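You operate a simulated robot arm through the tools that you are given. There is no shell and no other tool. Be economical: measure what you need, move in short steps, check, and stop when the job is done.

The job below is to be done with a simulated robot arm. You get a single attempt, and the scene is never put back.

Task
Blot the blue and brown tiles dry; lay them on 20 cm of tissue.
Fine: At the wall bench, with the green blotter, which goes back. Blot both and run the tissue to its mark first. Leave the third hexagon tile.

Only the result counts: the job must be done as asked and must still hold three seconds after the hand-in. Knocking over, shifting, dropping, spilling or breaking anything else fails it.

Robot
A 7-joint arm with a two-finger parallel gripper, fixed in place. Base frame: the origin is at the foot of the arm, x ahead of it, y to its left, z up; the work surface is at about z = 950. Lengths are in mm, angles in degrees, forces in N, time in s.
With the tool pointing down near the work surface it reaches from about 320 to 780 mm from the base axis. Its first joint turns from -166.0 to 166.0 degrees. Payload 3.91 kg.
Tool frame: the origin (TCP) lies between the finger pads and is the grasp point; the fingertips stand 30 mm ahead of it; z points along the fingers, y is the line along which they close. Largest opening 110 mm; finger width 20, thickness 10; the body of the gripper, 48 by 112 mm, starts 55 mm behind the TCP.
Orientation is that of the tool frame in the base frame, as a unit quaternion [w, x, y, z]. With the fingers straight down and closing along the base's y, the tool's x points along the base's -x, its y along +y and its z along -z.

Tools
- The arm moves only by the tool arm_command. Its argument "rows" is a list of rows, each an object (a shift or turn left out is 0, a gripper value left out holds the last) with "fingers": the gripper command, from -1 (shut) to 1 (fully open), values between in proportion; "translation": the shift along the base's x, y, z in mm, a list of three; "rotation": the turn, a rotation vector about the base's x, y, z in degrees, a list of three. In form: [{"fingers": fingers, "translation": [dx, dy, dz], "rotation": [rx, ry, rz]}, ...]. A call has 1 to 20 rows; each row shifts and turns the commanded pose from where the row before left it. A row lasts 0.2 s, in which the tool goes at most 50 mm and 8.6 degrees; a call with a longer step from one row to the next is refused whole, and so is a gripper value outside its range. A pose out of reach is approached as far as the arm can. The call stops where the force on the tool passes 40 N (or 10 N more than at its start, if that is more) or the arm is blocked; 0.2 s more then pass. Each finger travels about 153 mm/s and halts on what it meets, pressing with about 30 N; the grip force reading is that of the motor and also rises with nothing between the fingers. The clock runs only during rows and for 0.2 s after the last one: add rows that do not move to give the fingers time. It gives the time, the measured TCP pose, the force on the tool (base axes), the opening and the grip force at its end, in the units of the frame above (readings bear some noise), with the torque about the TCP (base axes, N m) and any sound that the robot's microphone picked up.
- Cameras (640 x 400 px; columns grow to the right, rows downward): "scene" is fixed at [49.5, -501.4, 1682.1]; the picture's right is [0.82, -0.57, 0.00], its down [-0.44, -0.65, -0.62] and it looks along [0.35, 0.51, -0.79] (base axes); focal length 337 px, centre (320, 200). "wrist" rides on the gripper at [77, 7, -114] in the tool frame; the picture's right is [-0.09, 1.00, 0.00], its down [-0.80, -0.07, -0.59] and it looks along [-0.59, -0.05, 0.80] (tool axes); focal length 270 px, centre (320, 200).
- capture(camera): a new picture of that camera. It takes no simulated time.
- raise_lower(by): slides the trunk up (or, below 0, down) by that many mm; the arm rides with it, the base frame stays. It gives what a move gives, with no picture.
- probe_pixels(camera, pixels): there is no depth. For up to 12 entries [column, row, z] of the newest picture of that camera ("zoom" is the newest enlarged one), the place [x, y] in the base frame at which the ray of that pixel passes the height z, good to about 2 mm. It takes no simulated time.
- zoom(camera, box): a new picture of the part [left, top, right, bottom] of that camera's present view, enlarged. It takes no simulated time.
- job_done(): hands the job in; it is judged then, once.

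Work in short steps. Measure before you move; look again where a grasp or a placing could have gone wrong, and mend it. You have 80 turns and 34 pictures in all, those below and enlarged ones among them. Open the gripper and draw the arm clear of the work before you hand the job in, unless the task says otherwise; then end with one line.

The tools are called after ">>>" by a JSON object that holds its "fn" and its "kwargs". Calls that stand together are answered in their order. arm_command: Moves the arm, as the interface text tells. Its arguments: {"type":"object","properties":{"rows":{"type":"array"}},"required":["rows"]} The other tools are called the same way: raise_lower (by) slides the trunk up or down; capture (camera) takes a picture; probe_pixels (camera, pixels) gives the place at which the rays of pixels pass given heights; zoom (camera, box) takes an enlarged picture of a part of a camera's view; job_done () hands the job in.

At the start:

```text
time_s: 0.0
ee_pos: [373.5, 84.6, 1214.3]
ee_rot: [0.0, 0.0, 1.0, 0.0]
ft_force: [-0.3, -0.6, 0.4]
moment: [-0.02, 0.0, 0.01]
grip_width: 109.6
grasp_force: 0.0
trunk travel left (down, up): [-550.0, 60.0]
```

scene: 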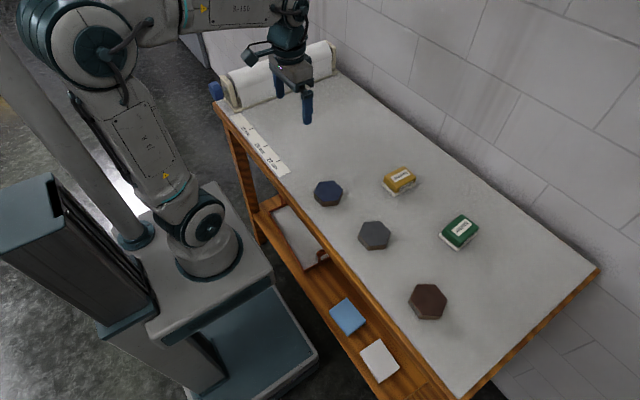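
wrist: 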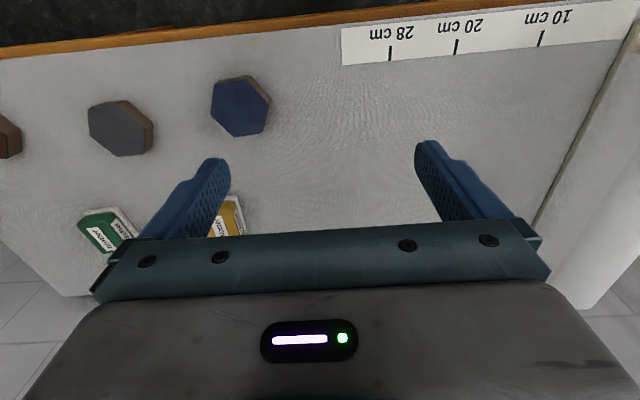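

The scene shows a tissue roll at (280,75), a ruler strip at (255,145), and three hexagons at (328,193), (374,235) and (428,301). The green blotter is at (459,232). I zoom in on the roll and on the blotters to see details.

>>> {"fn": "zoom", "kwargs": {"camera": "scene", "box": [200, 30, 360, 190]}}

>>> {"fn": "zoom", "kwargs": {"camera": "scene", "box": [300, 150, 500, 330]}}

>>> {"fn": "probe_pixels", "kwargs": {"camera": "scene", "pixels": [[459, 228, 990], [398, 177, 990], [328, 188, 970], [374, 231, 970], [428, 297, 970], [230, 112, 950], [290, 172, 950], [335, 70, 950], [597, 268, 950], [462, 396, 950]]}}

```text
2.50 times, centred on (280, 110) of scene
```

zoom: 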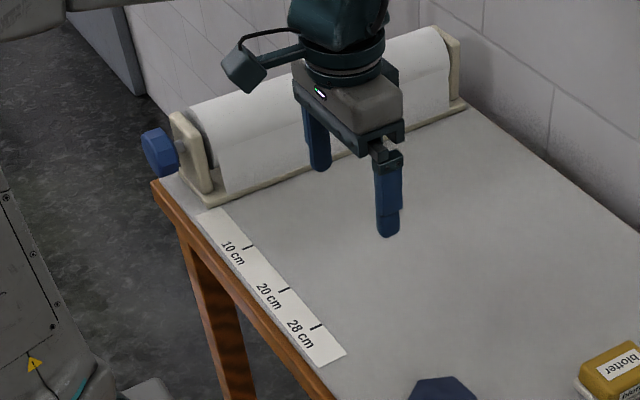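

```text
2.22 times, centred on (400, 240) of scene
```

zoom: 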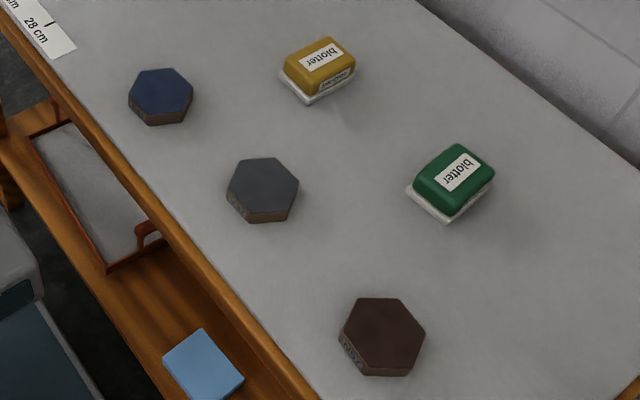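

```text
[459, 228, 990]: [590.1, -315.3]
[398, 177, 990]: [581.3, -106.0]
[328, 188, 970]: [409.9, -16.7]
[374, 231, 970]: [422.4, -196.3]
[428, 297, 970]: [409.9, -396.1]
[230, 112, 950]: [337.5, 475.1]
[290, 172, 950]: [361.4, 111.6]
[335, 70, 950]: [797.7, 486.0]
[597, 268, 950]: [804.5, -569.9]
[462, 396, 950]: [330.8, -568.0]
```

The blotter is near (590,-315). I read the ruler marks, the knob and the blotter and tile corners, then move the arm above the green blotter to look with the wrist camera.

>>> {"fn": "probe_pixels", "kwargs": {"camera": "scene", "pixels": [[253, 128.5, 950], [267.6, 146, 950], [280.5, 160.5, 950], [216, 90, 1000], [236, 112, 950], [338, 72, 950], [232, 116, 950]]}}

>>> {"fn": "arm_command", "kwargs": {"rows": [{"fingers": 1, "translation": [10, -45, 0]}, {"translation": [15, -45, 0]}, {"translation": [20, -45, 0]}, {"translation": [20, -45, 0]}, {"translation": [20, -45, 0]}, {"translation": [20, -45, 0]}, {"translation": [20, -45, 0]}, {"translation": [20, -45, 0]}, {"translation": [11, -40, 0]}, {}, {}]}}

>>> {"fn": "capture", "kwargs": {"camera": "wrist"}}

>>> {"fn": "zoom", "kwargs": {"camera": "scene", "box": [200, 30, 360, 130]}}

```text
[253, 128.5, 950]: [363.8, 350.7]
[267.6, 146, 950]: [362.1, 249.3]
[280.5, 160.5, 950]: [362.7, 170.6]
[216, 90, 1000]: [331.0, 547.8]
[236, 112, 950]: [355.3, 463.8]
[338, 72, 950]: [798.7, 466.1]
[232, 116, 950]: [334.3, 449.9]
```

```text
time_s: 2.4
ee_pos: [527.2, -315.6, 1214.6]
ee_rot: [0.0, 0.0, 1.0, 0.0]
ft_force: [0.3, -0.3, -0.2]
moment: [-0.04, 0.03, -0.02]
grip_width: 110.0
grasp_force: 0.1
trunk travel left (down, up): [-550.0, 60.0]
```

```text
29 pictures are left
```

wrist: 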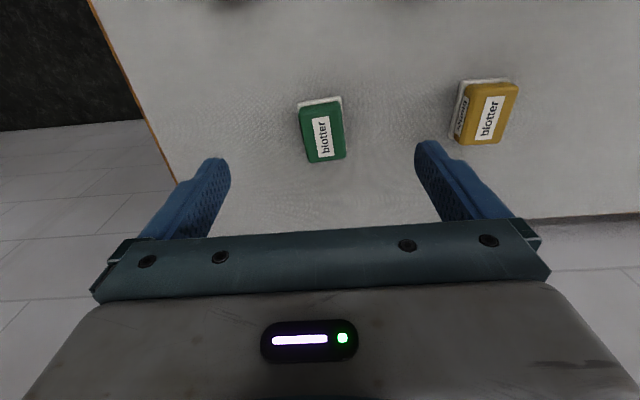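

```text
4.00 times, centred on (280, 80) of scene
```

zoom: 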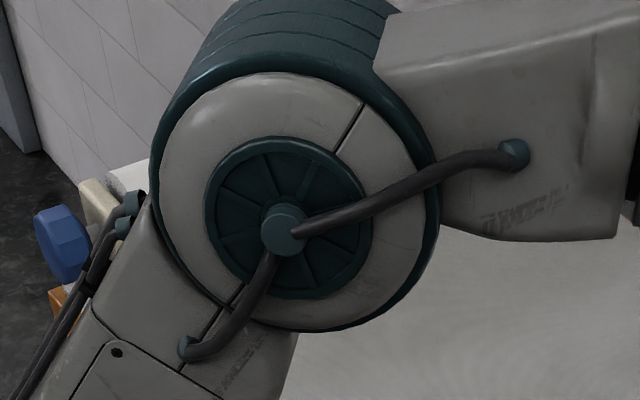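

The green blotter is at wrist pixel (322,130), slightly turned. I enlarge it for exact corners.

>>> {"fn": "zoom", "kwargs": {"camera": "wrist", "box": [260, 80, 380, 180]}}

```text
4.00 times, centred on (320, 130) of wrist
```

zoom: 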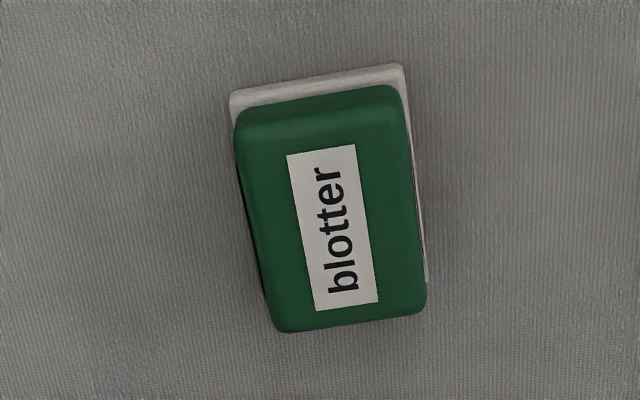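

I probe the body's top corners at plausible heights, and the white pad corners near the bench.

>>> {"fn": "probe_pixels", "kwargs": {"camera": "zoom", "pixels": [[238, 120, 985], [398, 92, 985], [427, 308, 985], [280, 328, 985], [231, 97, 958], [402, 66, 958], [428, 283, 950], [333, 228, 985], [333, 228, 995]]}}

>>> {"fn": "zoom", "kwargs": {"camera": "scene", "box": [420, 200, 500, 260]}}

```text
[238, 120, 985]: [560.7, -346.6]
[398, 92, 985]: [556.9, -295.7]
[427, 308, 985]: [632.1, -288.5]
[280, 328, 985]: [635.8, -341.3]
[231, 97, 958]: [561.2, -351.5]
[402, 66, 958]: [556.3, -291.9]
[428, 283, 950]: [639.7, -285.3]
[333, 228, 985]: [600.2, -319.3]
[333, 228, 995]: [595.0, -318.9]
```

```text
6.67 times, centred on (460, 230) of scene
```

zoom: 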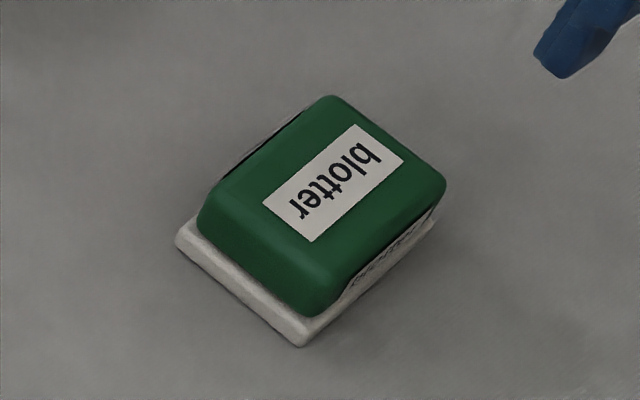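

Triangulating the blotter's height from the label centre in the scene view.

>>> {"fn": "probe_pixels", "kwargs": {"camera": "zoom", "pixels": [[333, 183, 980], [333, 183, 990], [333, 183, 1000], [176, 242, 955], [302, 345, 955], [434, 225, 955], [176, 242, 960], [302, 345, 960]]}}

```text
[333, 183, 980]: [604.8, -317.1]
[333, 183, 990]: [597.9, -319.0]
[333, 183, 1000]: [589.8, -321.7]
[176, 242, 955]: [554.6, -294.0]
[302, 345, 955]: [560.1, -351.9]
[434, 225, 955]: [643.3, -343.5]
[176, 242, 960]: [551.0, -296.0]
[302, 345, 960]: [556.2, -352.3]
```

The blotter's top is about z 990, its centre about (598,-318), and it is turned about 5.5°. The body is about 52 wide and 75 long on an 84 x 59 pad. I go down over it with a 5.5° yaw, stopping at TCP z 1040 to check.

>>> {"fn": "arm_command", "kwargs": {"rows": [{"fingers": 1, "translation": [35, -1.4, 0], "rotation": [0, 0, 5.5]}, {"translation": [35.8, -1.3, 0]}, {"translation": [0, 0, -45]}, {"translation": [0, 0, -45]}, {"translation": [0, 0, -45]}, {"translation": [0, 0, -39]}, {}]}}

>>> {"fn": "capture", "kwargs": {"camera": "wrist"}}

```text
time_s: 4.0
ee_pos: [598.7, -317.6, 1041.9]
ee_rot: [0.0, -0.048, 0.999, 0.0]
ft_force: [0.0, -0.6, 0.2]
moment: [0.0, 0.0, 0.03]
grip_width: 110.2
grasp_force: 0.0
trunk travel left (down, up): [-550.0, 60.0]
```

```text
25 pictures are left
```

wrist: 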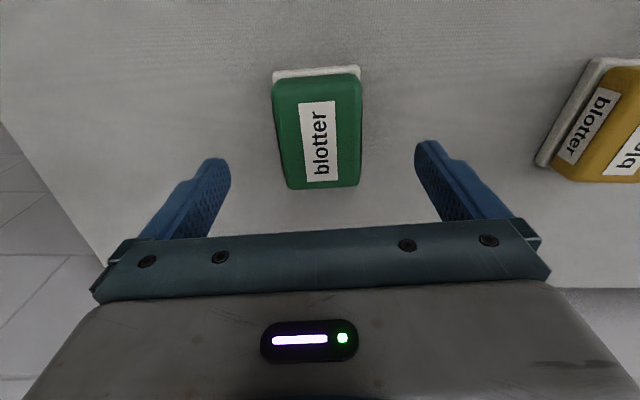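

It is aligned and centred between the fingers (pixel columns 275–362 of the gap 215–425). I descend to z 994 and close.

>>> {"fn": "arm_command", "kwargs": {"rows": [{"fingers": 1, "translation": [-0.5, 0, -24]}, {"translation": [0, 0, -24]}, {}, {"fingers": 0.1}, {"fingers": -0.3}, {"fingers": -0.3}, {}]}}

```text
time_s: 5.6
ee_pos: [598.8, -317.9, 992.8]
ee_rot: [0.0, -0.048, 0.999, 0.0]
ft_force: [0.9, -0.8, 0.4]
moment: [0.0, 0.02, 0.01]
grip_width: 55.9
grasp_force: 29.8
trunk travel left (down, up): [-550.0, 60.0]
```

Gripped at width 55.9, and the pad bottom is 43 mm under the TCP. I lift and go to a viewpoint between the tiles, then undo the yaw to see both.

>>> {"fn": "arm_command", "kwargs": {"rows": [{"translation": [0, 0, 15]}, {"translation": [0, 0, 30]}, {"translation": [0, 0, 45]}, {"translation": [0, 0, 45]}, {"translation": [-40, 20, 25]}, {"translation": [-45, 20, 25], "rotation": [0, 0, -5.5]}, {"translation": [-45, 20, 25]}, {"translation": [-45, 20, 0]}, {"translation": [-40, 30, 0]}, {}]}}

>>> {"fn": "capture", "kwargs": {"camera": "wrist"}}

```text
refused: row 5 steps farther than a row can; nothing moved
```

```text
24 pictures are left
```

wrist: 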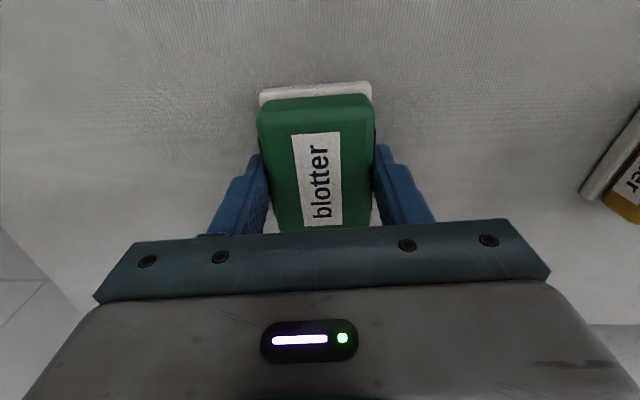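

One row was too long, so nothing moved. The picture confirms the blotter is held squarely. I repeat the move with smaller steps.

>>> {"fn": "arm_command", "kwargs": {"rows": [{"translation": [0, 0, 15]}, {"translation": [0, 0, 30]}, {"translation": [0, 0, 45]}, {"translation": [0, 0, 45]}, {"translation": [-35, 15, 25]}, {"translation": [-35, 15, 25], "rotation": [0, 0, -5.5]}, {"translation": [-35, 15, 25]}, {"translation": [-35, 15, 0]}, {"translation": [-35, 25, 0]}, {"translation": [-30, 25, 0]}, {"translation": [-14, 0, 0]}, {}]}}

>>> {"fn": "capture", "kwargs": {"camera": "wrist"}}

```text
time_s: 8.2
ee_pos: [381.1, -209.6, 1200.4]
ee_rot: [0.0, 0.0, 1.0, 0.0]
ft_force: [0.0, -0.7, -0.5]
moment: [-0.03, -0.02, 0.02]
grip_width: 55.8
grasp_force: 30.1
trunk travel left (down, up): [-550.0, 60.0]
```

```text
23 pictures are left
```

wrist: 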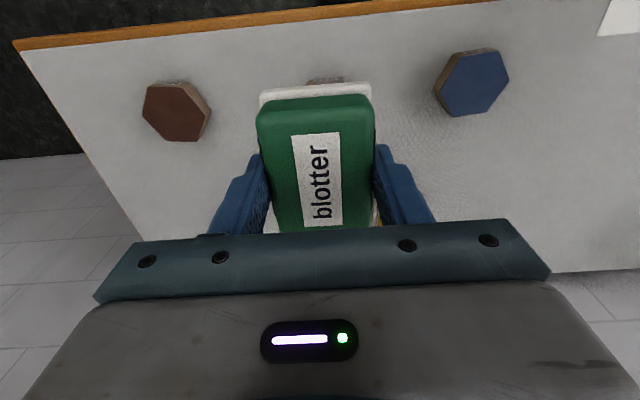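

Brown is at (176,111) and blue at (472,83). I enlarge both for vertices.

>>> {"fn": "zoom", "kwargs": {"camera": "wrist", "box": [420, 40, 520, 130]}}

>>> {"fn": "zoom", "kwargs": {"camera": "wrist", "box": [126, 66, 226, 156]}}

```text
4.44 times, centred on (470, 85) of wrist
```

zoom: 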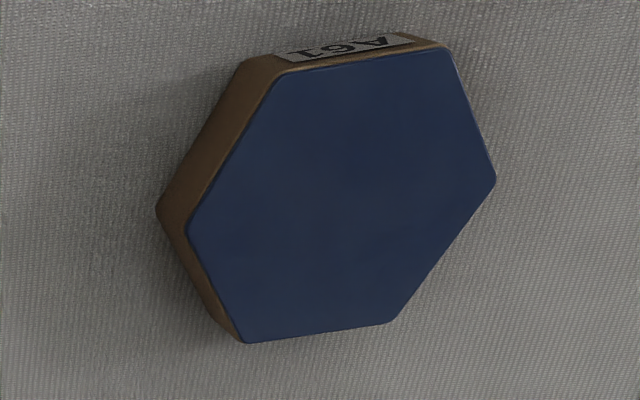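

```text
4.44 times, centred on (176, 111) of wrist
```

zoom: 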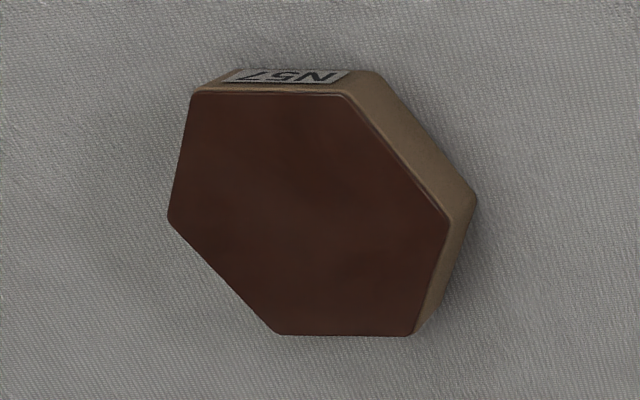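

I probe both sets of vertices at a candidate top of 970, plus the lower vertices on the bench.

>>> {"fn": "probe_pixels", "kwargs": {"camera": "wrist", "pixels": [[460.5, 57.3, 970], [499.3, 51.2, 970], [509.8, 80.5, 970], [485.3, 112.7, 970], [452.7, 117.2, 970], [440.3, 92.2, 970], [433.3, 87.7, 950], [453.5, 53.5, 950], [440.3, 92.2, 975]]}}

>>> {"fn": "probe_pixels", "kwargs": {"camera": "zoom", "pixels": [[192, 92, 970], [346, 93, 970], [451, 220, 970], [410, 336, 970], [278, 334, 970], [168, 217, 970], [476, 203, 950], [372, 72, 950]]}}

```text
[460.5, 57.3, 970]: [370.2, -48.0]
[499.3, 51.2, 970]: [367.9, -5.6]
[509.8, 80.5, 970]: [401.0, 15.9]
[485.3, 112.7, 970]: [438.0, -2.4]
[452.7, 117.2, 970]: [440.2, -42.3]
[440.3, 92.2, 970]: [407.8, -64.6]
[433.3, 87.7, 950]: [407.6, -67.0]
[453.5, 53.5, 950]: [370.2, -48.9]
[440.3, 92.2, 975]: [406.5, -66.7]
```

```text
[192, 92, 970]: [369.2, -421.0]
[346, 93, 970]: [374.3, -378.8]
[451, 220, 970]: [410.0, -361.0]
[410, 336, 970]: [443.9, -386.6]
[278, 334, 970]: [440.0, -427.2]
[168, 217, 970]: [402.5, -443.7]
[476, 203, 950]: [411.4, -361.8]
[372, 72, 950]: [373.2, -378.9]
```

The tile tops are at about z 971. Blue's centre is (404,-24.5) turned about +4.5°, and brown's is (406.6,-403) turned about -4.6°. Both are about 81 across vertices along y and 70 across flats. I go above blue with the pad's long side along x, then lower to just above contact (expected TCP z about 1014).

>>> {"fn": "arm_command", "kwargs": {"rows": [{"translation": [5, 45, 0]}, {"translation": [5, 45, 0]}, {"translation": [5, 48, 0]}, {"translation": [8.1, 47.1, 0], "rotation": [0, 0, 4.5]}, {"translation": [0, 0, -45]}, {"translation": [0, 0, -45]}, {"translation": [0, 0, -45]}, {"translation": [0, 0, -25]}, {"translation": [0, 0, -15]}, {}]}}

>>> {"fn": "arm_command", "kwargs": {"rows": [{"translation": [0, 0, -3]}, {"translation": [0, 0, -3]}, {"translation": [0, 0, -2]}, {}]}}

```text
time_s: 10.4
ee_pos: [405.4, -23.5, 1026.9]
ee_rot: [0.0, -0.04, 0.999, 0.0]
ft_force: [0.8, 0.2, -0.9]
moment: [-0.01, 0.0, -0.01]
grip_width: 55.3
grasp_force: 30.2
trunk travel left (down, up): [-550.0, 60.0]
```

```text
time_s: 11.4
ee_pos: [405.6, -23.6, 1020.1]
ee_rot: [0.0, -0.04, 0.999, 0.0]
ft_force: [0.1, 0.5, -0.9]
moment: [-0.01, 0.0, 0.04]
grip_width: 55.6
grasp_force: 30.0
trunk travel left (down, up): [-550.0, 60.0]
```

No contact yet, so I lower in 1 mm steps.

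>>> {"fn": "arm_command", "kwargs": {"rows": [{"translation": [0, 0, -1]}, {"translation": [0, 0, -1]}, {"translation": [0, 0, -1]}, {"translation": [0, 0, -1]}, {}]}}

```text
time_s: 12.6
ee_pos: [404.5, -23.8, 1017.0]
ee_rot: [0.001, -0.039, 0.999, 0.0]
ft_force: [-0.5, -0.9, 7.6]
moment: [-0.02, 0.18, -0.03]
grip_width: 55.8
grasp_force: 30.0
trunk travel left (down, up): [-550.0, 60.0]
```

Contact at 7.6 N. I press a little more and hold about a second.

>>> {"fn": "arm_command", "kwargs": {"rows": [{"translation": [0, 0, -1]}, {}, {}, {}, {}]}}

```text
time_s: 13.8
ee_pos: [404.0, -23.1, 1015.9]
ee_rot: [0.002, -0.04, 0.999, 0.0]
ft_force: [4.0, -0.8, 22.9]
moment: [-0.1, -0.08, -0.1]
grip_width: 55.5
grasp_force: 30.5
trunk travel left (down, up): [-550.0, 60.0]
```

22.9 N is a good press. I lift, shift 14 mm along +y to cover the tile's end, and press again, then do the same on the other side.

>>> {"fn": "arm_command", "kwargs": {"rows": [{"translation": [0, 0, 8]}, {"translation": [-1, 14, 0]}, {}, {"translation": [0, 0, -4]}, {"translation": [0, 0, -2]}, {"translation": [0, 0, -1]}, {"translation": [0, 0, -0.7]}, {}, {}, {}, {}]}}

>>> {"fn": "arm_command", "kwargs": {"rows": [{"translation": [0, 0, 7.7]}, {"translation": [2, -28, 0]}, {}, {"translation": [0, 0, -4]}, {"translation": [0, 0, -2]}, {"translation": [0, 0, -1]}, {"translation": [0, 0, -0.7]}, {}, {}, {}, {}]}}

```text
time_s: 16.2
ee_pos: [403.5, -9.1, 1016.0]
ee_rot: [0.001, -0.039, 0.999, 0.0]
ft_force: [4.1, 0.9, 15.3]
moment: [0.04, -0.03, 0.02]
grip_width: 55.5
grasp_force: 30.2
trunk travel left (down, up): [-550.0, 60.0]
```

```text
time_s: 18.6
ee_pos: [405.1, -35.9, 1015.9]
ee_rot: [0.0, -0.04, 0.999, 0.001]
ft_force: [-0.5, -1.2, 11.6]
moment: [0.06, -0.09, 0.02]
grip_width: 55.5
grasp_force: 30.0
trunk travel left (down, up): [-550.0, 60.0]
```

All three presses on blue are done. I lift, go over brown with a yaw of -4.6°, and zoom on the blue tile in the scene.

>>> {"fn": "arm_command", "kwargs": {"rows": [{"translation": [0, 0, 10]}, {"translation": [0, 0, 45]}, {"translation": [0, -45, 0]}, {"translation": [0, -46, 0], "rotation": [0, 0, -4.5]}, {"translation": [0, -46, 0], "rotation": [0, 0, -4.6]}, {"translation": [0, -46, 0]}, {"translation": [0, -46, 0]}, {"translation": [0, -46, 0]}, {"translation": [0, -46, 0]}, {"translation": [1, -46, 0]}, {}]}}

>>> {"fn": "zoom", "kwargs": {"camera": "scene", "box": [290, 160, 450, 340]}}

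```text
time_s: 21.0
ee_pos: [405.7, -404.3, 1070.8]
ee_rot: [0.0, 0.04, 0.999, 0.0]
ft_force: [-0.6, 1.2, -1.5]
moment: [0.0, -0.01, -0.05]
grip_width: 55.5
grasp_force: 29.7
trunk travel left (down, up): [-550.0, 60.0]
```

```text
2.22 times, centred on (370, 250) of scene
```

zoom: 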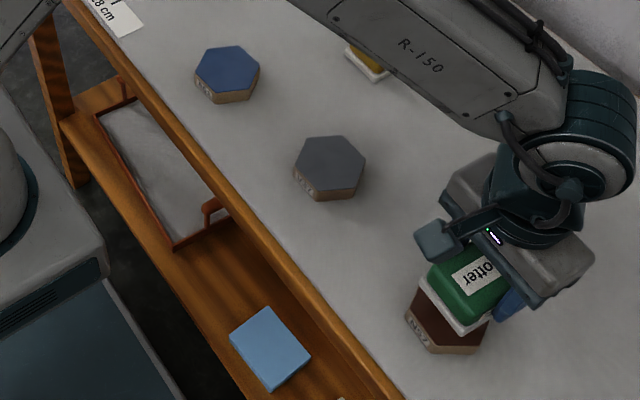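

Blue is now visibly lighter, so it is dry. I press the brown tile the same way, in the centre first.

>>> {"fn": "arm_command", "kwargs": {"rows": [{"translation": [0.5, 1, -30]}, {"translation": [0, 0, -18]}, {"translation": [0, 0, -3]}, {"translation": [0, 0, -1]}, {"translation": [0, 0, -1]}, {"translation": [0, 0, -1]}, {}, {}, {}]}}

```text
time_s: 23.0
ee_pos: [405.7, -405.2, 1016.1]
ee_rot: [0.0, 0.04, 0.999, 0.0]
ft_force: [-1.1, -0.2, 0.7]
moment: [0.0, -0.07, -0.02]
grip_width: 55.5
grasp_force: 29.7
trunk travel left (down, up): [-550.0, 60.0]
```

Barely touching, so I press 2 mm more and hold.

>>> {"fn": "arm_command", "kwargs": {"rows": [{"translation": [0.5, 1.5, -0.5]}, {"translation": [0, 0, -0.8]}, {"translation": [0, 0, -0.7]}, {}, {}, {}, {}]}}

```text
time_s: 24.6
ee_pos: [406.3, -402.0, 1016.8]
ee_rot: [0.001, 0.04, 0.999, -0.001]
ft_force: [1.0, -6.4, 25.2]
moment: [-0.13, -0.04, -0.03]
grip_width: 55.5
grasp_force: 29.9
trunk travel left (down, up): [-550.0, 60.0]
```

25 N in the centre. Now the two side presses.

>>> {"fn": "arm_command", "kwargs": {"rows": [{"translation": [0, 0, 8]}, {"translation": [1, 13, 0]}, {}, {"translation": [0, 0, -4]}, {"translation": [0, 0, -2]}, {"translation": [0, 0, -1]}, {"translation": [0, 0, -0.5]}, {}, {}, {}, {}]}}

>>> {"fn": "arm_command", "kwargs": {"rows": [{"translation": [0, 0, 7.5]}, {"translation": [-2, -28, 0]}, {}, {"translation": [0, 0, -4]}, {"translation": [0, 0, -2]}, {"translation": [0, 0, -1]}, {"translation": [0, 0, -0.5]}, {}, {}, {}, {}]}}

```text
time_s: 27.0
ee_pos: [407.7, -387.9, 1016.1]
ee_rot: [0.001, 0.04, 0.999, 0.0]
ft_force: [1.2, -0.6, 14.1]
moment: [-0.06, -0.16, -0.02]
grip_width: 55.2
grasp_force: 29.8
trunk travel left (down, up): [-550.0, 60.0]
```

```text
time_s: 29.4
ee_pos: [405.8, -417.3, 1014.6]
ee_rot: [0.001, 0.04, 0.999, -0.001]
ft_force: [1.6, -3.0, 16.8]
moment: [0.16, -0.08, -0.04]
grip_width: 55.5
grasp_force: 30.4
trunk travel left (down, up): [-550.0, 60.0]
```

Brown is pressed. I lift, look at brown, and carry the blotter to above its starting place (598.8,-317.9) at yaw 5.5°.

>>> {"fn": "arm_command", "kwargs": {"rows": [{"translation": [0, 0, 10]}, {"translation": [0, 0, 45]}, {"translation": [40, 20, 0]}, {"translation": [40, 20, 0], "rotation": [0, 0, 5]}, {"translation": [40, 20, 0], "rotation": [0, 0, 5.1]}, {"translation": [40, 20, 0]}, {"translation": [33, 19.4, 0]}, {}, {"translation": [0, 0, -40]}, {"translation": [0, 0, -25]}, {}]}}

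>>> {"fn": "zoom", "kwargs": {"camera": "scene", "box": [290, 160, 450, 340]}}

```text
time_s: 31.8
ee_pos: [598.2, -315.8, 1004.8]
ee_rot: [-0.001, -0.048, 0.999, 0.0]
ft_force: [-0.4, -0.4, -0.5]
moment: [-0.02, -0.02, -0.02]
grip_width: 55.6
grasp_force: 30.2
trunk travel left (down, up): [-550.0, 60.0]
```

```text
2.22 times, centred on (370, 250) of scene
```

zoom: 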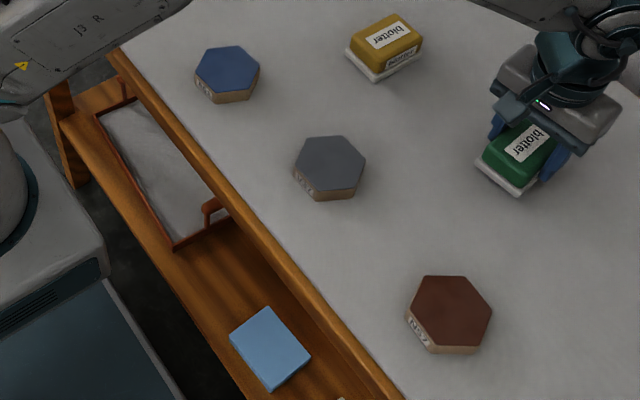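

Brown is lighter too, so it is dry. I set the blotter down at its original spot, correcting y by -2 and feeling for the bench.

>>> {"fn": "arm_command", "kwargs": {"rows": [{"translation": [0.5, -2, -4]}, {"translation": [0, 0, -3]}, {"translation": [0, 0, -1.5]}, {"translation": [0, 0, -1]}, {}]}}

```text
time_s: 33.0
ee_pos: [599.7, -318.9, 994.5]
ee_rot: [0.0, -0.049, 0.999, 0.001]
ft_force: [0.4, -1.0, -1.0]
moment: [0.02, -0.03, 0.01]
grip_width: 55.3
grasp_force: 29.7
trunk travel left (down, up): [-550.0, 60.0]
```

>>> {"fn": "arm_command", "kwargs": {"rows": [{"translation": [0, 0, -1]}, {"translation": [0, 0, -0.7]}, {"translation": [0, 0, -0.5]}, {}]}}

```text
time_s: 34.0
ee_pos: [600.2, -320.3, 992.8]
ee_rot: [0.0, -0.048, 0.999, 0.0]
ft_force: [-0.8, 1.2, -1.7]
moment: [0.0, 0.02, 0.03]
grip_width: 55.5
grasp_force: 30.1
trunk travel left (down, up): [-550.0, 60.0]
```

Still no contact, so I go a bit lower.

>>> {"fn": "arm_command", "kwargs": {"rows": [{"translation": [-0.5, 1, -0.7]}, {"translation": [0, 0, -0.7]}, {"translation": [0, 0, -0.6]}, {}]}}

```text
time_s: 35.0
ee_pos: [599.7, -319.2, 992.3]
ee_rot: [0.001, -0.048, 0.999, -0.002]
ft_force: [0.5, 0.7, 8.1]
moment: [0.13, 0.1, 0.03]
grip_width: 55.4
grasp_force: 30.0
trunk travel left (down, up): [-550.0, 60.0]
```

In contact at 8 N. I release, rise, and swing over to view the roll and knob from (373,300).

>>> {"fn": "arm_command", "kwargs": {"rows": [{"fingers": 0.3}, {"fingers": 1}, {}, {}, {"translation": [0, 0, 40]}, {"translation": [0, 0, 45]}, {"translation": [0, 0, 45]}, {"translation": [0, 0, 45]}, {"translation": [0, 0, 30], "rotation": [0, 0, -5.5]}, {"translation": [-25, 42, 0]}, {"translation": [-25, 42, 0]}, {"translation": [-25, 42, 0]}, {"translation": [-25, 42, 0]}, {"translation": [-25, 42, 0]}, {"translation": [-25, 42, 0]}, {"translation": [-25, 42, 0]}, {"translation": [-25, 42, 0]}, {"translation": [-26, 42, 0]}, {}]}}

>>> {"fn": "arm_command", "kwargs": {"rows": [{"translation": [0, 45, 0]}, {"translation": [0, 45, 0]}, {"translation": [-5, 45, 0]}, {"translation": [-15, 45, 0]}, {"translation": [-20, 40, 0]}, {}]}}

>>> {"fn": "capture", "kwargs": {"camera": "wrist"}}

>>> {"fn": "capture", "kwargs": {"camera": "scene"}}

```text
time_s: 39.0
ee_pos: [374.1, 59.2, 1196.5]
ee_rot: [0.0, 0.0, 1.0, 0.0]
ft_force: [-0.5, 0.0, -0.1]
moment: [0.0, 0.01, -0.01]
grip_width: 109.7
grasp_force: 0.1
trunk travel left (down, up): [-550.0, 60.0]
```

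```text
time_s: 40.4
ee_pos: [331.7, 280.3, 1197.2]
ee_rot: [0.0, -0.001, 1.0, 0.0]
ft_force: [-0.4, -0.4, -0.7]
moment: [-0.02, 0.02, -0.01]
grip_width: 110.0
grasp_force: 0.0
trunk travel left (down, up): [-550.0, 60.0]
```

```text
18 pictures are left
```

wrist: 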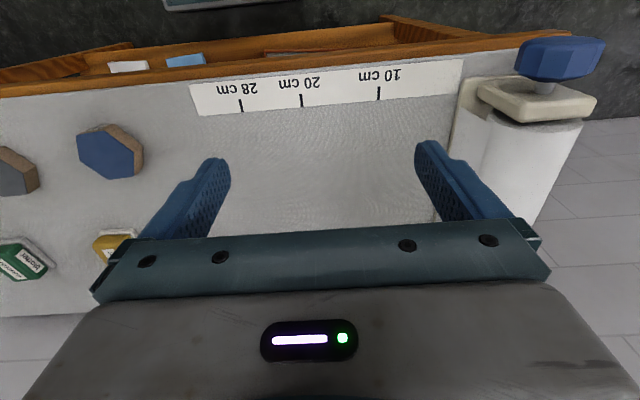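

```text
17 pictures are left
```

scene: 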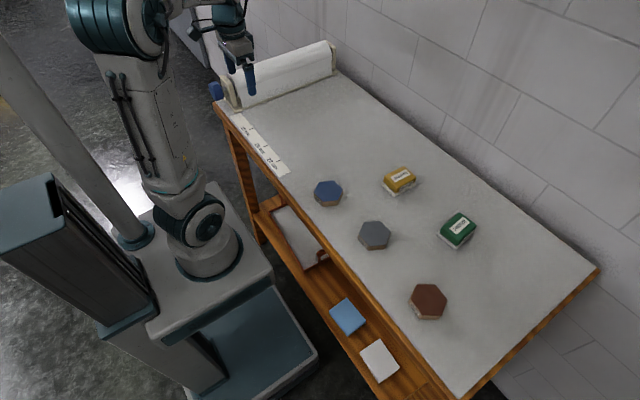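

The knob is an octagonal blue dial at wrist (560,58) and scene (216,90), with its axis along x. I enlarge it in both views.

>>> {"fn": "zoom", "kwargs": {"camera": "wrist", "box": [440, 10, 640, 135]}}

>>> {"fn": "zoom", "kwargs": {"camera": "scene", "box": [195, 65, 275, 125]}}

```text
3.20 times, centred on (540, 72) of wrist
```

zoom: 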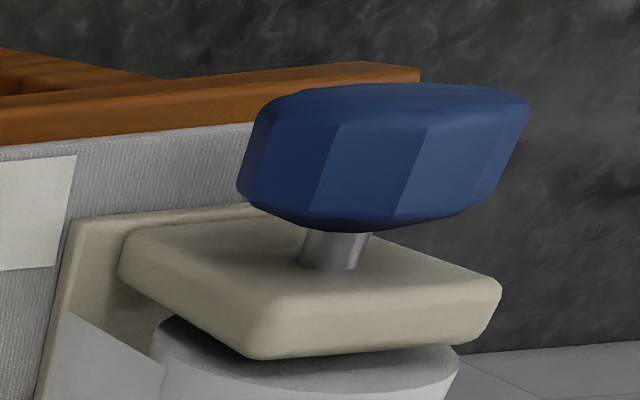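

```text
6.67 times, centred on (235, 95) of scene
```

zoom: 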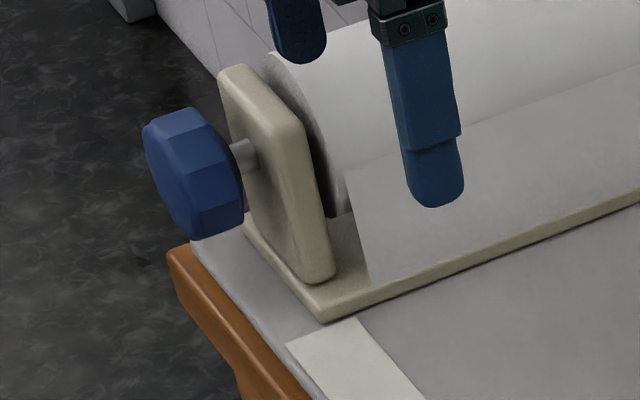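

I triangulate the stem and knob centre from both views.

>>> {"fn": "probe_pixels", "kwargs": {"camera": "scene", "pixels": [[223.8, 88, 1000], [223.8, 88, 1020], [223.8, 88, 1040], [216.3, 91, 1000], [216.3, 91, 1020], [216.3, 91, 1040], [213.2, 81.2, 1040], [213.2, 81.2, 1060], [220, 100, 980], [220, 100, 1000]]}}

>>> {"fn": "probe_pixels", "kwargs": {"camera": "wrist", "pixels": [[544.7, 87.6, 1000], [544.7, 87.6, 1020], [544.7, 87.6, 1040], [560.3, 56.4, 1000], [560.3, 56.4, 1020], [560.3, 56.4, 1040], [515, 62.6, 1020], [603, 46, 1020], [564, 38, 1060], [564, 38, 1040], [550, 82, 1040], [550, 82, 1060]]}}

```text
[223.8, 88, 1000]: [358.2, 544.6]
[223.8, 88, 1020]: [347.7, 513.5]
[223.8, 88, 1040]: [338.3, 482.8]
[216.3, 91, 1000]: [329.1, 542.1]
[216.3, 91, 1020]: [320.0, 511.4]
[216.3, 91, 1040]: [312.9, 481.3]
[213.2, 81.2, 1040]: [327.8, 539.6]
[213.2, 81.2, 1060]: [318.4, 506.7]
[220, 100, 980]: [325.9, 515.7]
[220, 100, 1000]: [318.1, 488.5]
```

```text
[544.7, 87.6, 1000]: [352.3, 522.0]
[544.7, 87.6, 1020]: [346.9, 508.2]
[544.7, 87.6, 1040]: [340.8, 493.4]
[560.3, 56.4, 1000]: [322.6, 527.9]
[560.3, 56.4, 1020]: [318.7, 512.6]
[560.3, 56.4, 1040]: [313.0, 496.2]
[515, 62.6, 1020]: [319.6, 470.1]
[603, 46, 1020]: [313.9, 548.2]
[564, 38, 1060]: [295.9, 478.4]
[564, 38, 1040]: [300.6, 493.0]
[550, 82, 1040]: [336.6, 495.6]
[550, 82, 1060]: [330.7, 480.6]
```

The knob axis is at about y 508, z 1022, and the knob spans x 303–336 and about 80 across. I can grip it from above, closing along y. Turning +x-wise should pay tissue towards -y. I go above it and check the alignment.

>>> {"fn": "arm_command", "kwargs": {"rows": [{"fingers": 1, "translation": [0, 45, 0]}, {"translation": [0, 45, 0]}, {"translation": [-5, 45, 0]}, {"translation": [-5, 45, 0]}, {"translation": [-5, 47.7, 0]}, {"translation": [0, 0, -40]}, {"translation": [0, 0, -27]}, {}, {}]}}

>>> {"fn": "capture", "kwargs": {"camera": "wrist"}}

>>> {"fn": "zoom", "kwargs": {"camera": "scene", "box": [180, 40, 340, 160]}}

```text
time_s: 42.4
ee_pos: [317.2, 507.2, 1128.9]
ee_rot: [0.0, 0.0, 1.0, 0.0]
ft_force: [-0.1, -0.2, 0.2]
moment: [0.01, -0.02, 0.02]
grip_width: 109.9
grasp_force: 0.0
trunk travel left (down, up): [-550.0, 60.0]
```

```text
14 pictures are left
```

wrist: 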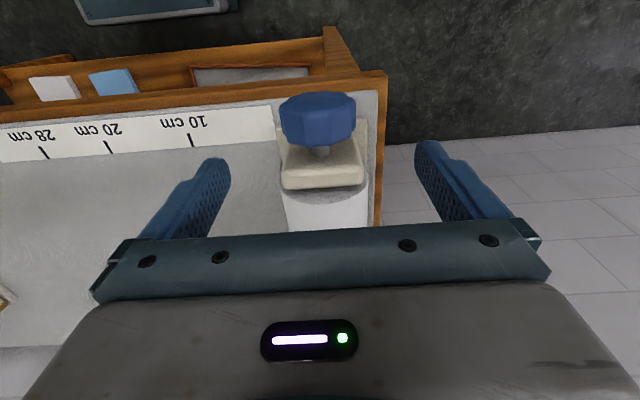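

```text
3.33 times, centred on (260, 100) of scene
```

zoom: 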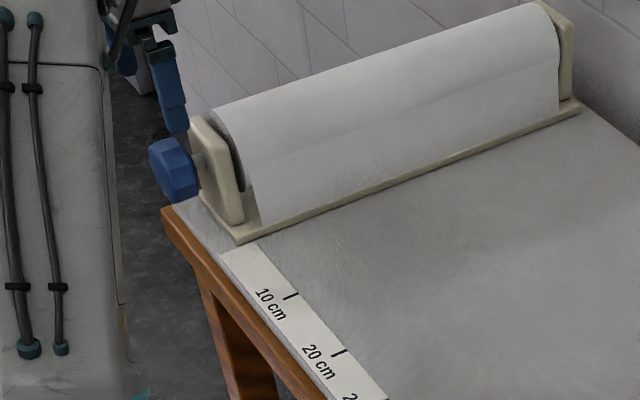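

The knob appears centred between the fingers (column 319). I check its x extents and width.

>>> {"fn": "probe_pixels", "kwargs": {"camera": "wrist", "pixels": [[318, 120, 1022], [279, 110, 1022], [356, 105, 1022], [281, 130, 1022], [355, 130, 1022], [318, 97, 1060], [322, 145, 1060], [322, 155, 1022], [322, 186, 1070]]}}

```text
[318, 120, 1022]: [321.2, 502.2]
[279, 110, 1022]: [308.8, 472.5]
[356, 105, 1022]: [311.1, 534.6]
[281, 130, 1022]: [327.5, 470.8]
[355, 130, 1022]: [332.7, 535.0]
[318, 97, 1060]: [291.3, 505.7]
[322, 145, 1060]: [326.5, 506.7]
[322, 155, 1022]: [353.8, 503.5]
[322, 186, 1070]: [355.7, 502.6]
```

The knob is about 65 wide, centred at y about 503 and x about 311. I move there, descend to z 1024, and close.

>>> {"fn": "arm_command", "kwargs": {"rows": [{"fingers": 1, "translation": [-6, -4, 0]}, {"translation": [0, 0, -40]}, {"translation": [0, 0, -40]}, {"translation": [0, 0, -25]}, {}, {"fingers": 0.3}, {"fingers": -0.2}, {}, {}]}}

```text
time_s: 44.4
ee_pos: [312.0, 505.1, 1023.4]
ee_rot: [0.0, 0.0, 1.0, 0.0]
ft_force: [2.2, 8.2, 1.2]
moment: [0.01, -0.12, -0.11]
grip_width: 59.3
grasp_force: 45.1
trunk travel left (down, up): [-550.0, 60.0]
```

Gripped at 59.3 wide. The +y force says the axis is about 2 mm further along +y, so I recentre, then turn the first 45° about +x.

>>> {"fn": "arm_command", "kwargs": {"rows": [{"translation": [0, 2.5, 0]}, {}, {"rotation": [7.5, 0, 0]}, {"rotation": [7.5, 0, 0]}, {}]}}

```text
time_s: 45.6
ee_pos: [310.7, 505.0, 1023.9]
ee_rot: [-0.001, 0.0, 0.991, 0.131]
ft_force: [0.2, -4.0, -3.2]
moment: [0.01, 0.42, 0.29]
grip_width: 59.4
grasp_force: 45.0
trunk travel left (down, up): [-550.0, 60.0]
```

It turns freely with low force. I continue to +45° and check the tissue.

>>> {"fn": "arm_command", "kwargs": {"rows": [{"translation": [0, -1, 0], "rotation": [7.5, 0, 0]}, {"rotation": [7.5, 0, 0]}, {"rotation": [7.5, 0, 0]}, {"rotation": [7.5, 0, 0]}, {}]}}

>>> {"fn": "zoom", "kwargs": {"camera": "scene", "box": [180, 40, 340, 160]}}

```text
time_s: 46.8
ee_pos: [310.9, 505.9, 1024.9]
ee_rot: [0.0, 0.0, 0.923, 0.384]
ft_force: [-2.8, 10.6, 6.7]
moment: [-0.02, 0.48, 0.49]
grip_width: 59.5
grasp_force: 44.4
trunk travel left (down, up): [-550.0, 60.0]
```

```text
3.33 times, centred on (260, 100) of scene
```

zoom: 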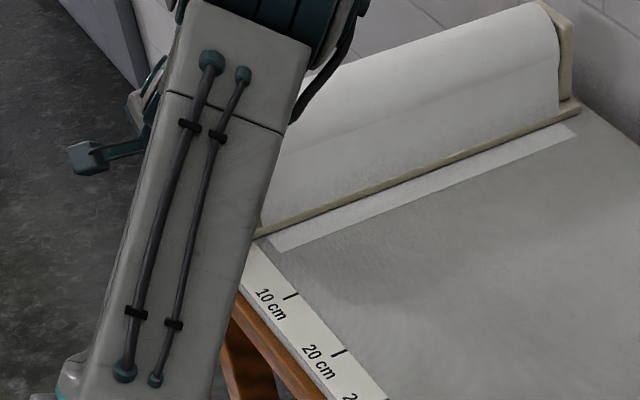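

Tissue is coming out. I measure its leading edge.

>>> {"fn": "probe_pixels", "kwargs": {"camera": "zoom", "pixels": [[280, 250, 951], [578, 138, 951], [430, 196, 951], [291, 296, 950], [339, 352, 950], [265, 237, 951]]}}

```text
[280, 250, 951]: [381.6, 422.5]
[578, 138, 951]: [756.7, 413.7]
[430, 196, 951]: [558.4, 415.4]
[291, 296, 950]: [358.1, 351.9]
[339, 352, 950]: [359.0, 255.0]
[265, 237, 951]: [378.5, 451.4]
```

The edge is at y about 416, so it gives about 0.8 mm per degree. The 20 cm mark is at y about 250.5, so about 205° remain. I open, swing back 90° to -45°, and grip again.

>>> {"fn": "arm_command", "kwargs": {"rows": [{"fingers": 1}, {}, {"rotation": [-7.5, 0, 0]}, {"rotation": [-7.5, 0, 0]}, {"rotation": [-7.5, 0, 0]}, {"rotation": [-7.5, 0, 0]}, {"rotation": [-7.5, 0, 0]}, {"rotation": [-7.5, 0, 0]}, {"rotation": [-7.5, 0, 0]}, {"rotation": [-7.5, 0, 0]}, {"rotation": [-7.5, 0, 0]}, {"rotation": [-7.5, 0, 0]}, {"rotation": [-7.5, 0, 0]}, {"rotation": [-7.5, 0, 0]}, {}, {}]}}

```text
time_s: 50.2
ee_pos: [313.8, 504.5, 1024.1]
ee_rot: [0.0, 0.0, 0.924, -0.383]
ft_force: [-0.3, -0.2, -0.6]
moment: [-0.01, -0.01, -0.02]
grip_width: 110.1
grasp_force: 0.0
trunk travel left (down, up): [-550.0, 60.0]
```

Reached -45° cleanly. I grip and turn +90°.

>>> {"fn": "arm_command", "kwargs": {"rows": [{"fingers": 0.3, "translation": [-1.5, 0.5, 0]}, {"fingers": -0.2}, {}, {}, {"rotation": [7.5, 0, 0]}, {"rotation": [7.5, 0, 0]}, {"rotation": [7.5, 0, 0]}, {"rotation": [7.5, 0, 0]}, {"rotation": [7.5, 0, 0]}, {"rotation": [7.5, 0, 0]}, {"rotation": [7.5, 0, 0]}, {"rotation": [7.5, 0, 0]}, {"rotation": [7.5, 0, 0]}, {"rotation": [7.5, 0, 0]}, {"rotation": [7.5, 0, 0]}, {"rotation": [7.5, 0, 0]}, {}]}}

>>> {"fn": "zoom", "kwargs": {"camera": "scene", "box": [180, 40, 340, 160]}}

```text
time_s: 53.8
ee_pos: [310.7, 503.7, 1024.8]
ee_rot: [0.001, 0.0, 0.923, 0.384]
ft_force: [3.8, 3.0, 18.8]
moment: [0.05, 0.42, 0.1]
grip_width: 59.7
grasp_force: 44.8
trunk travel left (down, up): [-550.0, 60.0]
```

```text
3.33 times, centred on (260, 100) of scene
```

zoom: 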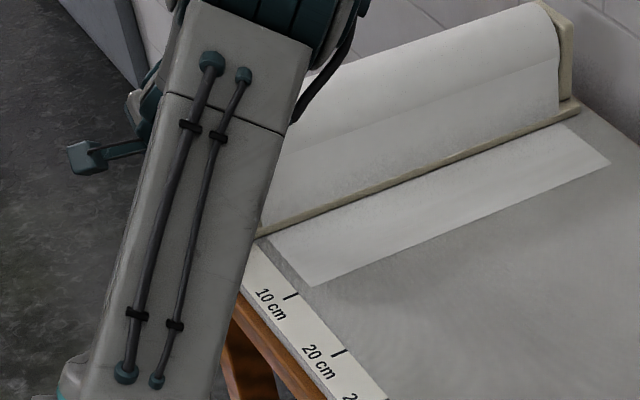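

>>> {"fn": "probe_pixels", "kwargs": {"camera": "zoom", "pixels": [[311, 286, 951], [610, 163, 951], [460, 226, 951], [291, 296, 950]]}}

>>> {"fn": "arm_command", "kwargs": {"rows": [{"fingers": 1}, {}, {"rotation": [-7.5, 0, 0]}, {"rotation": [-7.5, 0, 0]}, {"rotation": [-7.5, 0, 0]}, {"rotation": [-7.5, 0, 0]}, {"rotation": [-7.5, 0, 0]}, {"rotation": [-7.5, 0, 0]}, {"rotation": [-7.5, 0, 0]}, {"rotation": [-7.5, 0, 0]}, {"rotation": [-7.5, 0, 0]}, {"rotation": [-7.5, 0, 0]}, {"rotation": [-7.5, 0, 0]}, {"rotation": [-7.5, 0, 0]}, {}, {}]}}

>>> {"fn": "arm_command", "kwargs": {"rows": [{"fingers": 0.3}, {"fingers": -0.2}, {}, {}, {"rotation": [7.5, 0, 0]}, {"rotation": [7.5, 0, 0]}, {"rotation": [7.5, 0, 0]}, {"rotation": [7.5, 0, 0]}, {"rotation": [7.5, 0, 0]}, {"rotation": [7.5, 0, 0]}, {"rotation": [7.5, 0, 0]}, {"rotation": [7.5, 0, 0]}, {"rotation": [7.5, 0, 0]}, {"rotation": [7.5, 0, 0]}, {}]}}

```text
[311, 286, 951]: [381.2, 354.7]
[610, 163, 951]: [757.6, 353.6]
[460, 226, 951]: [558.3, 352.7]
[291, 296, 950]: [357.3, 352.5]
```

```text
time_s: 57.2
ee_pos: [310.9, 504.5, 1023.5]
ee_rot: [0.0, 0.0, 0.924, -0.383]
ft_force: [-0.3, 0.7, 0.1]
moment: [0.01, -0.03, 0.0]
grip_width: 109.7
grasp_force: 0.0
trunk travel left (down, up): [-550.0, 60.0]
```

```text
time_s: 60.4
ee_pos: [311.8, 505.6, 1023.6]
ee_rot: [0.001, -0.002, 0.966, 0.26]
ft_force: [2.4, 4.4, 9.6]
moment: [0.01, 0.3, 0.09]
grip_width: 59.1
grasp_force: 45.0
trunk travel left (down, up): [-550.0, 60.0]
```

The edge was at y 353.5 (62 mm per 90°) and should now be about 301. I finish this stroke to +45°, regrip at -45°, and turn 45°, short of the mark.

>>> {"fn": "arm_command", "kwargs": {"rows": [{"rotation": [7.5, 0, 0]}, {"rotation": [7.5, 0, 0]}, {}, {"fingers": 1}, {}, {"rotation": [-7.5, 0, 0]}, {"rotation": [-7.5, 0, 0]}, {"rotation": [-7.5, 0, 0]}, {"rotation": [-7.5, 0, 0]}, {"rotation": [-7.5, 0, 0]}, {"rotation": [-7.5, 0, 0]}, {"rotation": [-7.5, 0, 0]}, {"rotation": [-7.5, 0, 0]}, {"rotation": [-7.5, 0, 0]}, {"rotation": [-7.5, 0, 0]}, {"rotation": [-7.5, 0, 0]}, {"rotation": [-7.5, 0, 0]}, {}, {}]}}

>>> {"fn": "arm_command", "kwargs": {"rows": [{"fingers": 0.3}, {"fingers": -0.2}, {}, {}, {"rotation": [7.5, 0, 0]}, {"rotation": [7.5, 0, 0]}, {"rotation": [7.5, 0, 0]}, {"rotation": [7.5, 0, 0]}, {"rotation": [7.5, 0, 0]}, {"rotation": [7.5, 0, 0]}, {}, {}]}}

>>> {"fn": "zoom", "kwargs": {"camera": "scene", "box": [220, 70, 340, 170]}}

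```text
time_s: 64.4
ee_pos: [310.3, 504.8, 1025.1]
ee_rot: [0.0, 0.0, 0.923, -0.384]
ft_force: [-0.6, 0.4, 0.0]
moment: [0.0, -0.04, 0.01]
grip_width: 110.0
grasp_force: 0.0
trunk travel left (down, up): [-550.0, 60.0]
```

```text
time_s: 67.0
ee_pos: [310.6, 505.5, 1024.9]
ee_rot: [0.0, 0.0, 1.0, 0.001]
ft_force: [2.5, -0.9, 8.1]
moment: [-0.01, -0.36, -0.05]
grip_width: 59.2
grasp_force: 44.7
trunk travel left (down, up): [-550.0, 60.0]
```

```text
4.00 times, centred on (280, 120) of scene
```

zoom: 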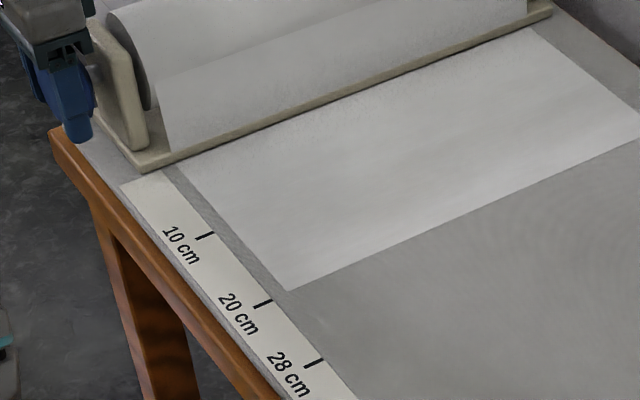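

The edge's front corner is at zoom (289,291) and the 20 cm tick is at (262,304). I measure both.

>>> {"fn": "probe_pixels", "kwargs": {"camera": "zoom", "pixels": [[289, 291, 950.5], [636, 138, 950.5], [460, 216, 950.5], [254, 308, 950], [271, 299, 950], [196, 240, 950], [213, 232, 950], [305, 367, 950], [322, 358, 950], [170, 180, 950]]}}

```text
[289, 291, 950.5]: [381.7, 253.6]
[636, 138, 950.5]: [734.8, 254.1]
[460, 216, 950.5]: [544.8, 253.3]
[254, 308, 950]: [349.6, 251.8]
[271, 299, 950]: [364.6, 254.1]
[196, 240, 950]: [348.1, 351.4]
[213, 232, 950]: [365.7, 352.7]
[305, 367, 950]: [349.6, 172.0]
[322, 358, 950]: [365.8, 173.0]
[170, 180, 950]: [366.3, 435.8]
```

The edge at y 253.6 is within about 1.4 mm of the 20 cm tick (about 252.3). I nudge 1.7°, release, and lift straight off.

>>> {"fn": "arm_command", "kwargs": {"rows": [{"rotation": [1.7, 0, 0]}, {}, {"fingers": 0.3}, {"fingers": 1}, {}, {"translation": [0, 0, 40]}, {"translation": [0, 0, 45]}, {"translation": [0, 0, 45]}, {"translation": [0, 0, 40], "rotation": [-1.7, 0, 0]}, {}]}}

>>> {"fn": "zoom", "kwargs": {"camera": "scene", "box": [220, 70, 340, 170]}}

```text
time_s: 69.2
ee_pos: [311.7, 505.5, 1195.3]
ee_rot: [0.0, 0.0, 1.0, 0.001]
ft_force: [1.1, 0.8, 0.5]
moment: [-0.02, 0.04, 0.03]
grip_width: 109.8
grasp_force: 0.1
trunk travel left (down, up): [-550.0, 60.0]
```

```text
4.00 times, centred on (280, 120) of scene
```

zoom: 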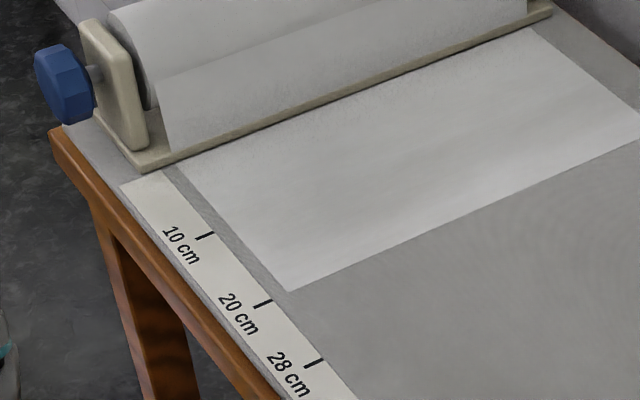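

The knob is free and the tissue holds at the mark. Next is the blue tile: I go above it with yaw -25.5°, so the fingers close across two flats, and check it with the wrist camera.

>>> {"fn": "arm_command", "kwargs": {"rows": [{"fingers": 1, "translation": [8, -45, 0]}, {"translation": [8, -45, 0]}, {"translation": [8, -45, 0]}, {"translation": [8, -45, 0]}, {"translation": [8, -45, 0]}, {"translation": [8, -45, 0]}, {"translation": [8, -45, 0]}, {"translation": [8, -45, 0], "rotation": [0, 0, -8.5]}, {"translation": [8, -45, 0], "rotation": [0, 0, -8.5]}, {"translation": [8, -45, 0], "rotation": [0, 0, -8.5]}, {"translation": [8, -45, 0]}, {"translation": [5, -34.5, -20]}, {"translation": [0, 0, -45]}, {"translation": [0, 0, -40]}, {}]}}

>>> {"fn": "capture", "kwargs": {"camera": "wrist"}}

```text
time_s: 72.4
ee_pos: [403.3, -25.8, 1091.0]
ee_rot: [0.0, 0.221, 0.975, 0.0]
ft_force: [0.2, 1.0, 0.8]
moment: [0.01, 0.0, -0.01]
grip_width: 109.9
grasp_force: 0.2
trunk travel left (down, up): [-550.0, 60.0]
```

```text
8 pictures are left
```

wrist: 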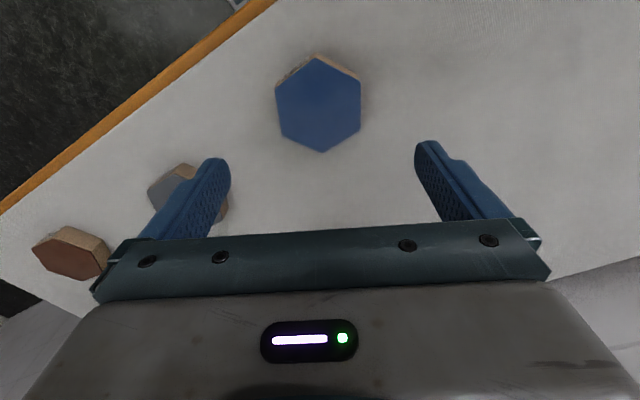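

The tile's flats face the fingers. I probe its vertices to centre precisely.

>>> {"fn": "probe_pixels", "kwargs": {"camera": "wrist", "pixels": [[317, 57, 971], [361, 78, 971], [361, 128, 971], [323, 152, 971], [281, 135, 971], [276, 85, 971]]}}

```text
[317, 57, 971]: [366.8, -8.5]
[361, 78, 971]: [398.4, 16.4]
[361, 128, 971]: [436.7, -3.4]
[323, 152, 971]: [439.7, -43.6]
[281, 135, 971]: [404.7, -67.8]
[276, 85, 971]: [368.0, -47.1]
```

Centre (402.5,-25.7), edge angle about -26.4°. I descend with a 1° correction to z 984 and close.

>>> {"fn": "arm_command", "kwargs": {"rows": [{"translation": [-0.7, 0, -40], "rotation": [0, 0, -0.9]}, {"translation": [0, 0, -40]}, {"translation": [0, 0, -20]}, {"translation": [0, 0, -7]}, {}, {"fingers": 0.5}, {"fingers": 0}, {}, {}]}}

```text
time_s: 74.4
ee_pos: [403.9, -24.5, 984.0]
ee_rot: [0.0, 0.229, 0.974, 0.0]
ft_force: [-0.2, -0.1, -0.3]
moment: [-0.01, 0.02, -0.01]
grip_width: 71.3
grasp_force: 30.1
trunk travel left (down, up): [-550.0, 60.0]
```

Gripped at 71.3. I lift and carry blue over the tissue to (450,340).

>>> {"fn": "arm_command", "kwargs": {"rows": [{"translation": [0, 0, 15]}, {"translation": [0, 0, 40]}, {"translation": [0, 0, 40]}, {"translation": [4, 40, 0]}, {"translation": [5, 45, 0]}, {"translation": [5, 45, 0]}, {"translation": [5, 45, 0]}, {"translation": [6, 45, 0]}, {"translation": [6, 45, 0]}, {"translation": [7, 45, 0]}, {"translation": [8, 40, 0]}, {"translation": [1, 15, 0]}, {}, {"translation": [0, 0, -40]}, {"translation": [0, 0, -35]}, {"translation": [0, 0, -12]}, {}]}}

```text
time_s: 78.0
ee_pos: [449.7, 341.2, 988.2]
ee_rot: [-0.001, 0.229, 0.974, 0.0]
ft_force: [-0.1, 0.1, -2.4]
moment: [-0.01, -0.03, 0.0]
grip_width: 71.8
grasp_force: 30.2
trunk travel left (down, up): [-550.0, 60.0]
```

Tile about 4 mm up. I lower gently to contact.

>>> {"fn": "arm_command", "kwargs": {"rows": [{"translation": [0, 0, -1.5]}, {"translation": [0, 0, -1]}, {"translation": [0, 0, -0.7]}, {"translation": [0, 0, -0.5]}, {}]}}

```text
time_s: 79.2
ee_pos: [449.4, 341.4, 986.4]
ee_rot: [0.0, 0.228, 0.974, -0.001]
ft_force: [0.4, 0.1, -2.6]
moment: [0.01, -0.01, -0.02]
grip_width: 71.7
grasp_force: 29.9
trunk travel left (down, up): [-550.0, 60.0]
```

>>> {"fn": "arm_command", "kwargs": {"rows": [{"translation": [0, 0, -0.8]}, {"translation": [0, 0, -0.7]}, {"translation": [0, 0, -0.5]}, {}]}}

```text
time_s: 80.2
ee_pos: [450.3, 339.4, 984.0]
ee_rot: [0.0, 0.228, 0.974, 0.0]
ft_force: [-0.4, -0.7, -1.8]
moment: [0.0, -0.02, -0.03]
grip_width: 71.8
grasp_force: 30.2
trunk travel left (down, up): [-550.0, 60.0]
```

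>>> {"fn": "arm_command", "kwargs": {"rows": [{"translation": [0, 0, -0.6]}, {"translation": [0, 0, -0.5]}, {}]}}

```text
time_s: 81.0
ee_pos: [450.6, 340.4, 982.5]
ee_rot: [0.001, 0.229, 0.974, 0.0]
ft_force: [1.6, 1.0, 9.4]
moment: [-0.28, 0.22, 0.0]
grip_width: 71.7
grasp_force: 30.2
trunk travel left (down, up): [-550.0, 60.0]
```

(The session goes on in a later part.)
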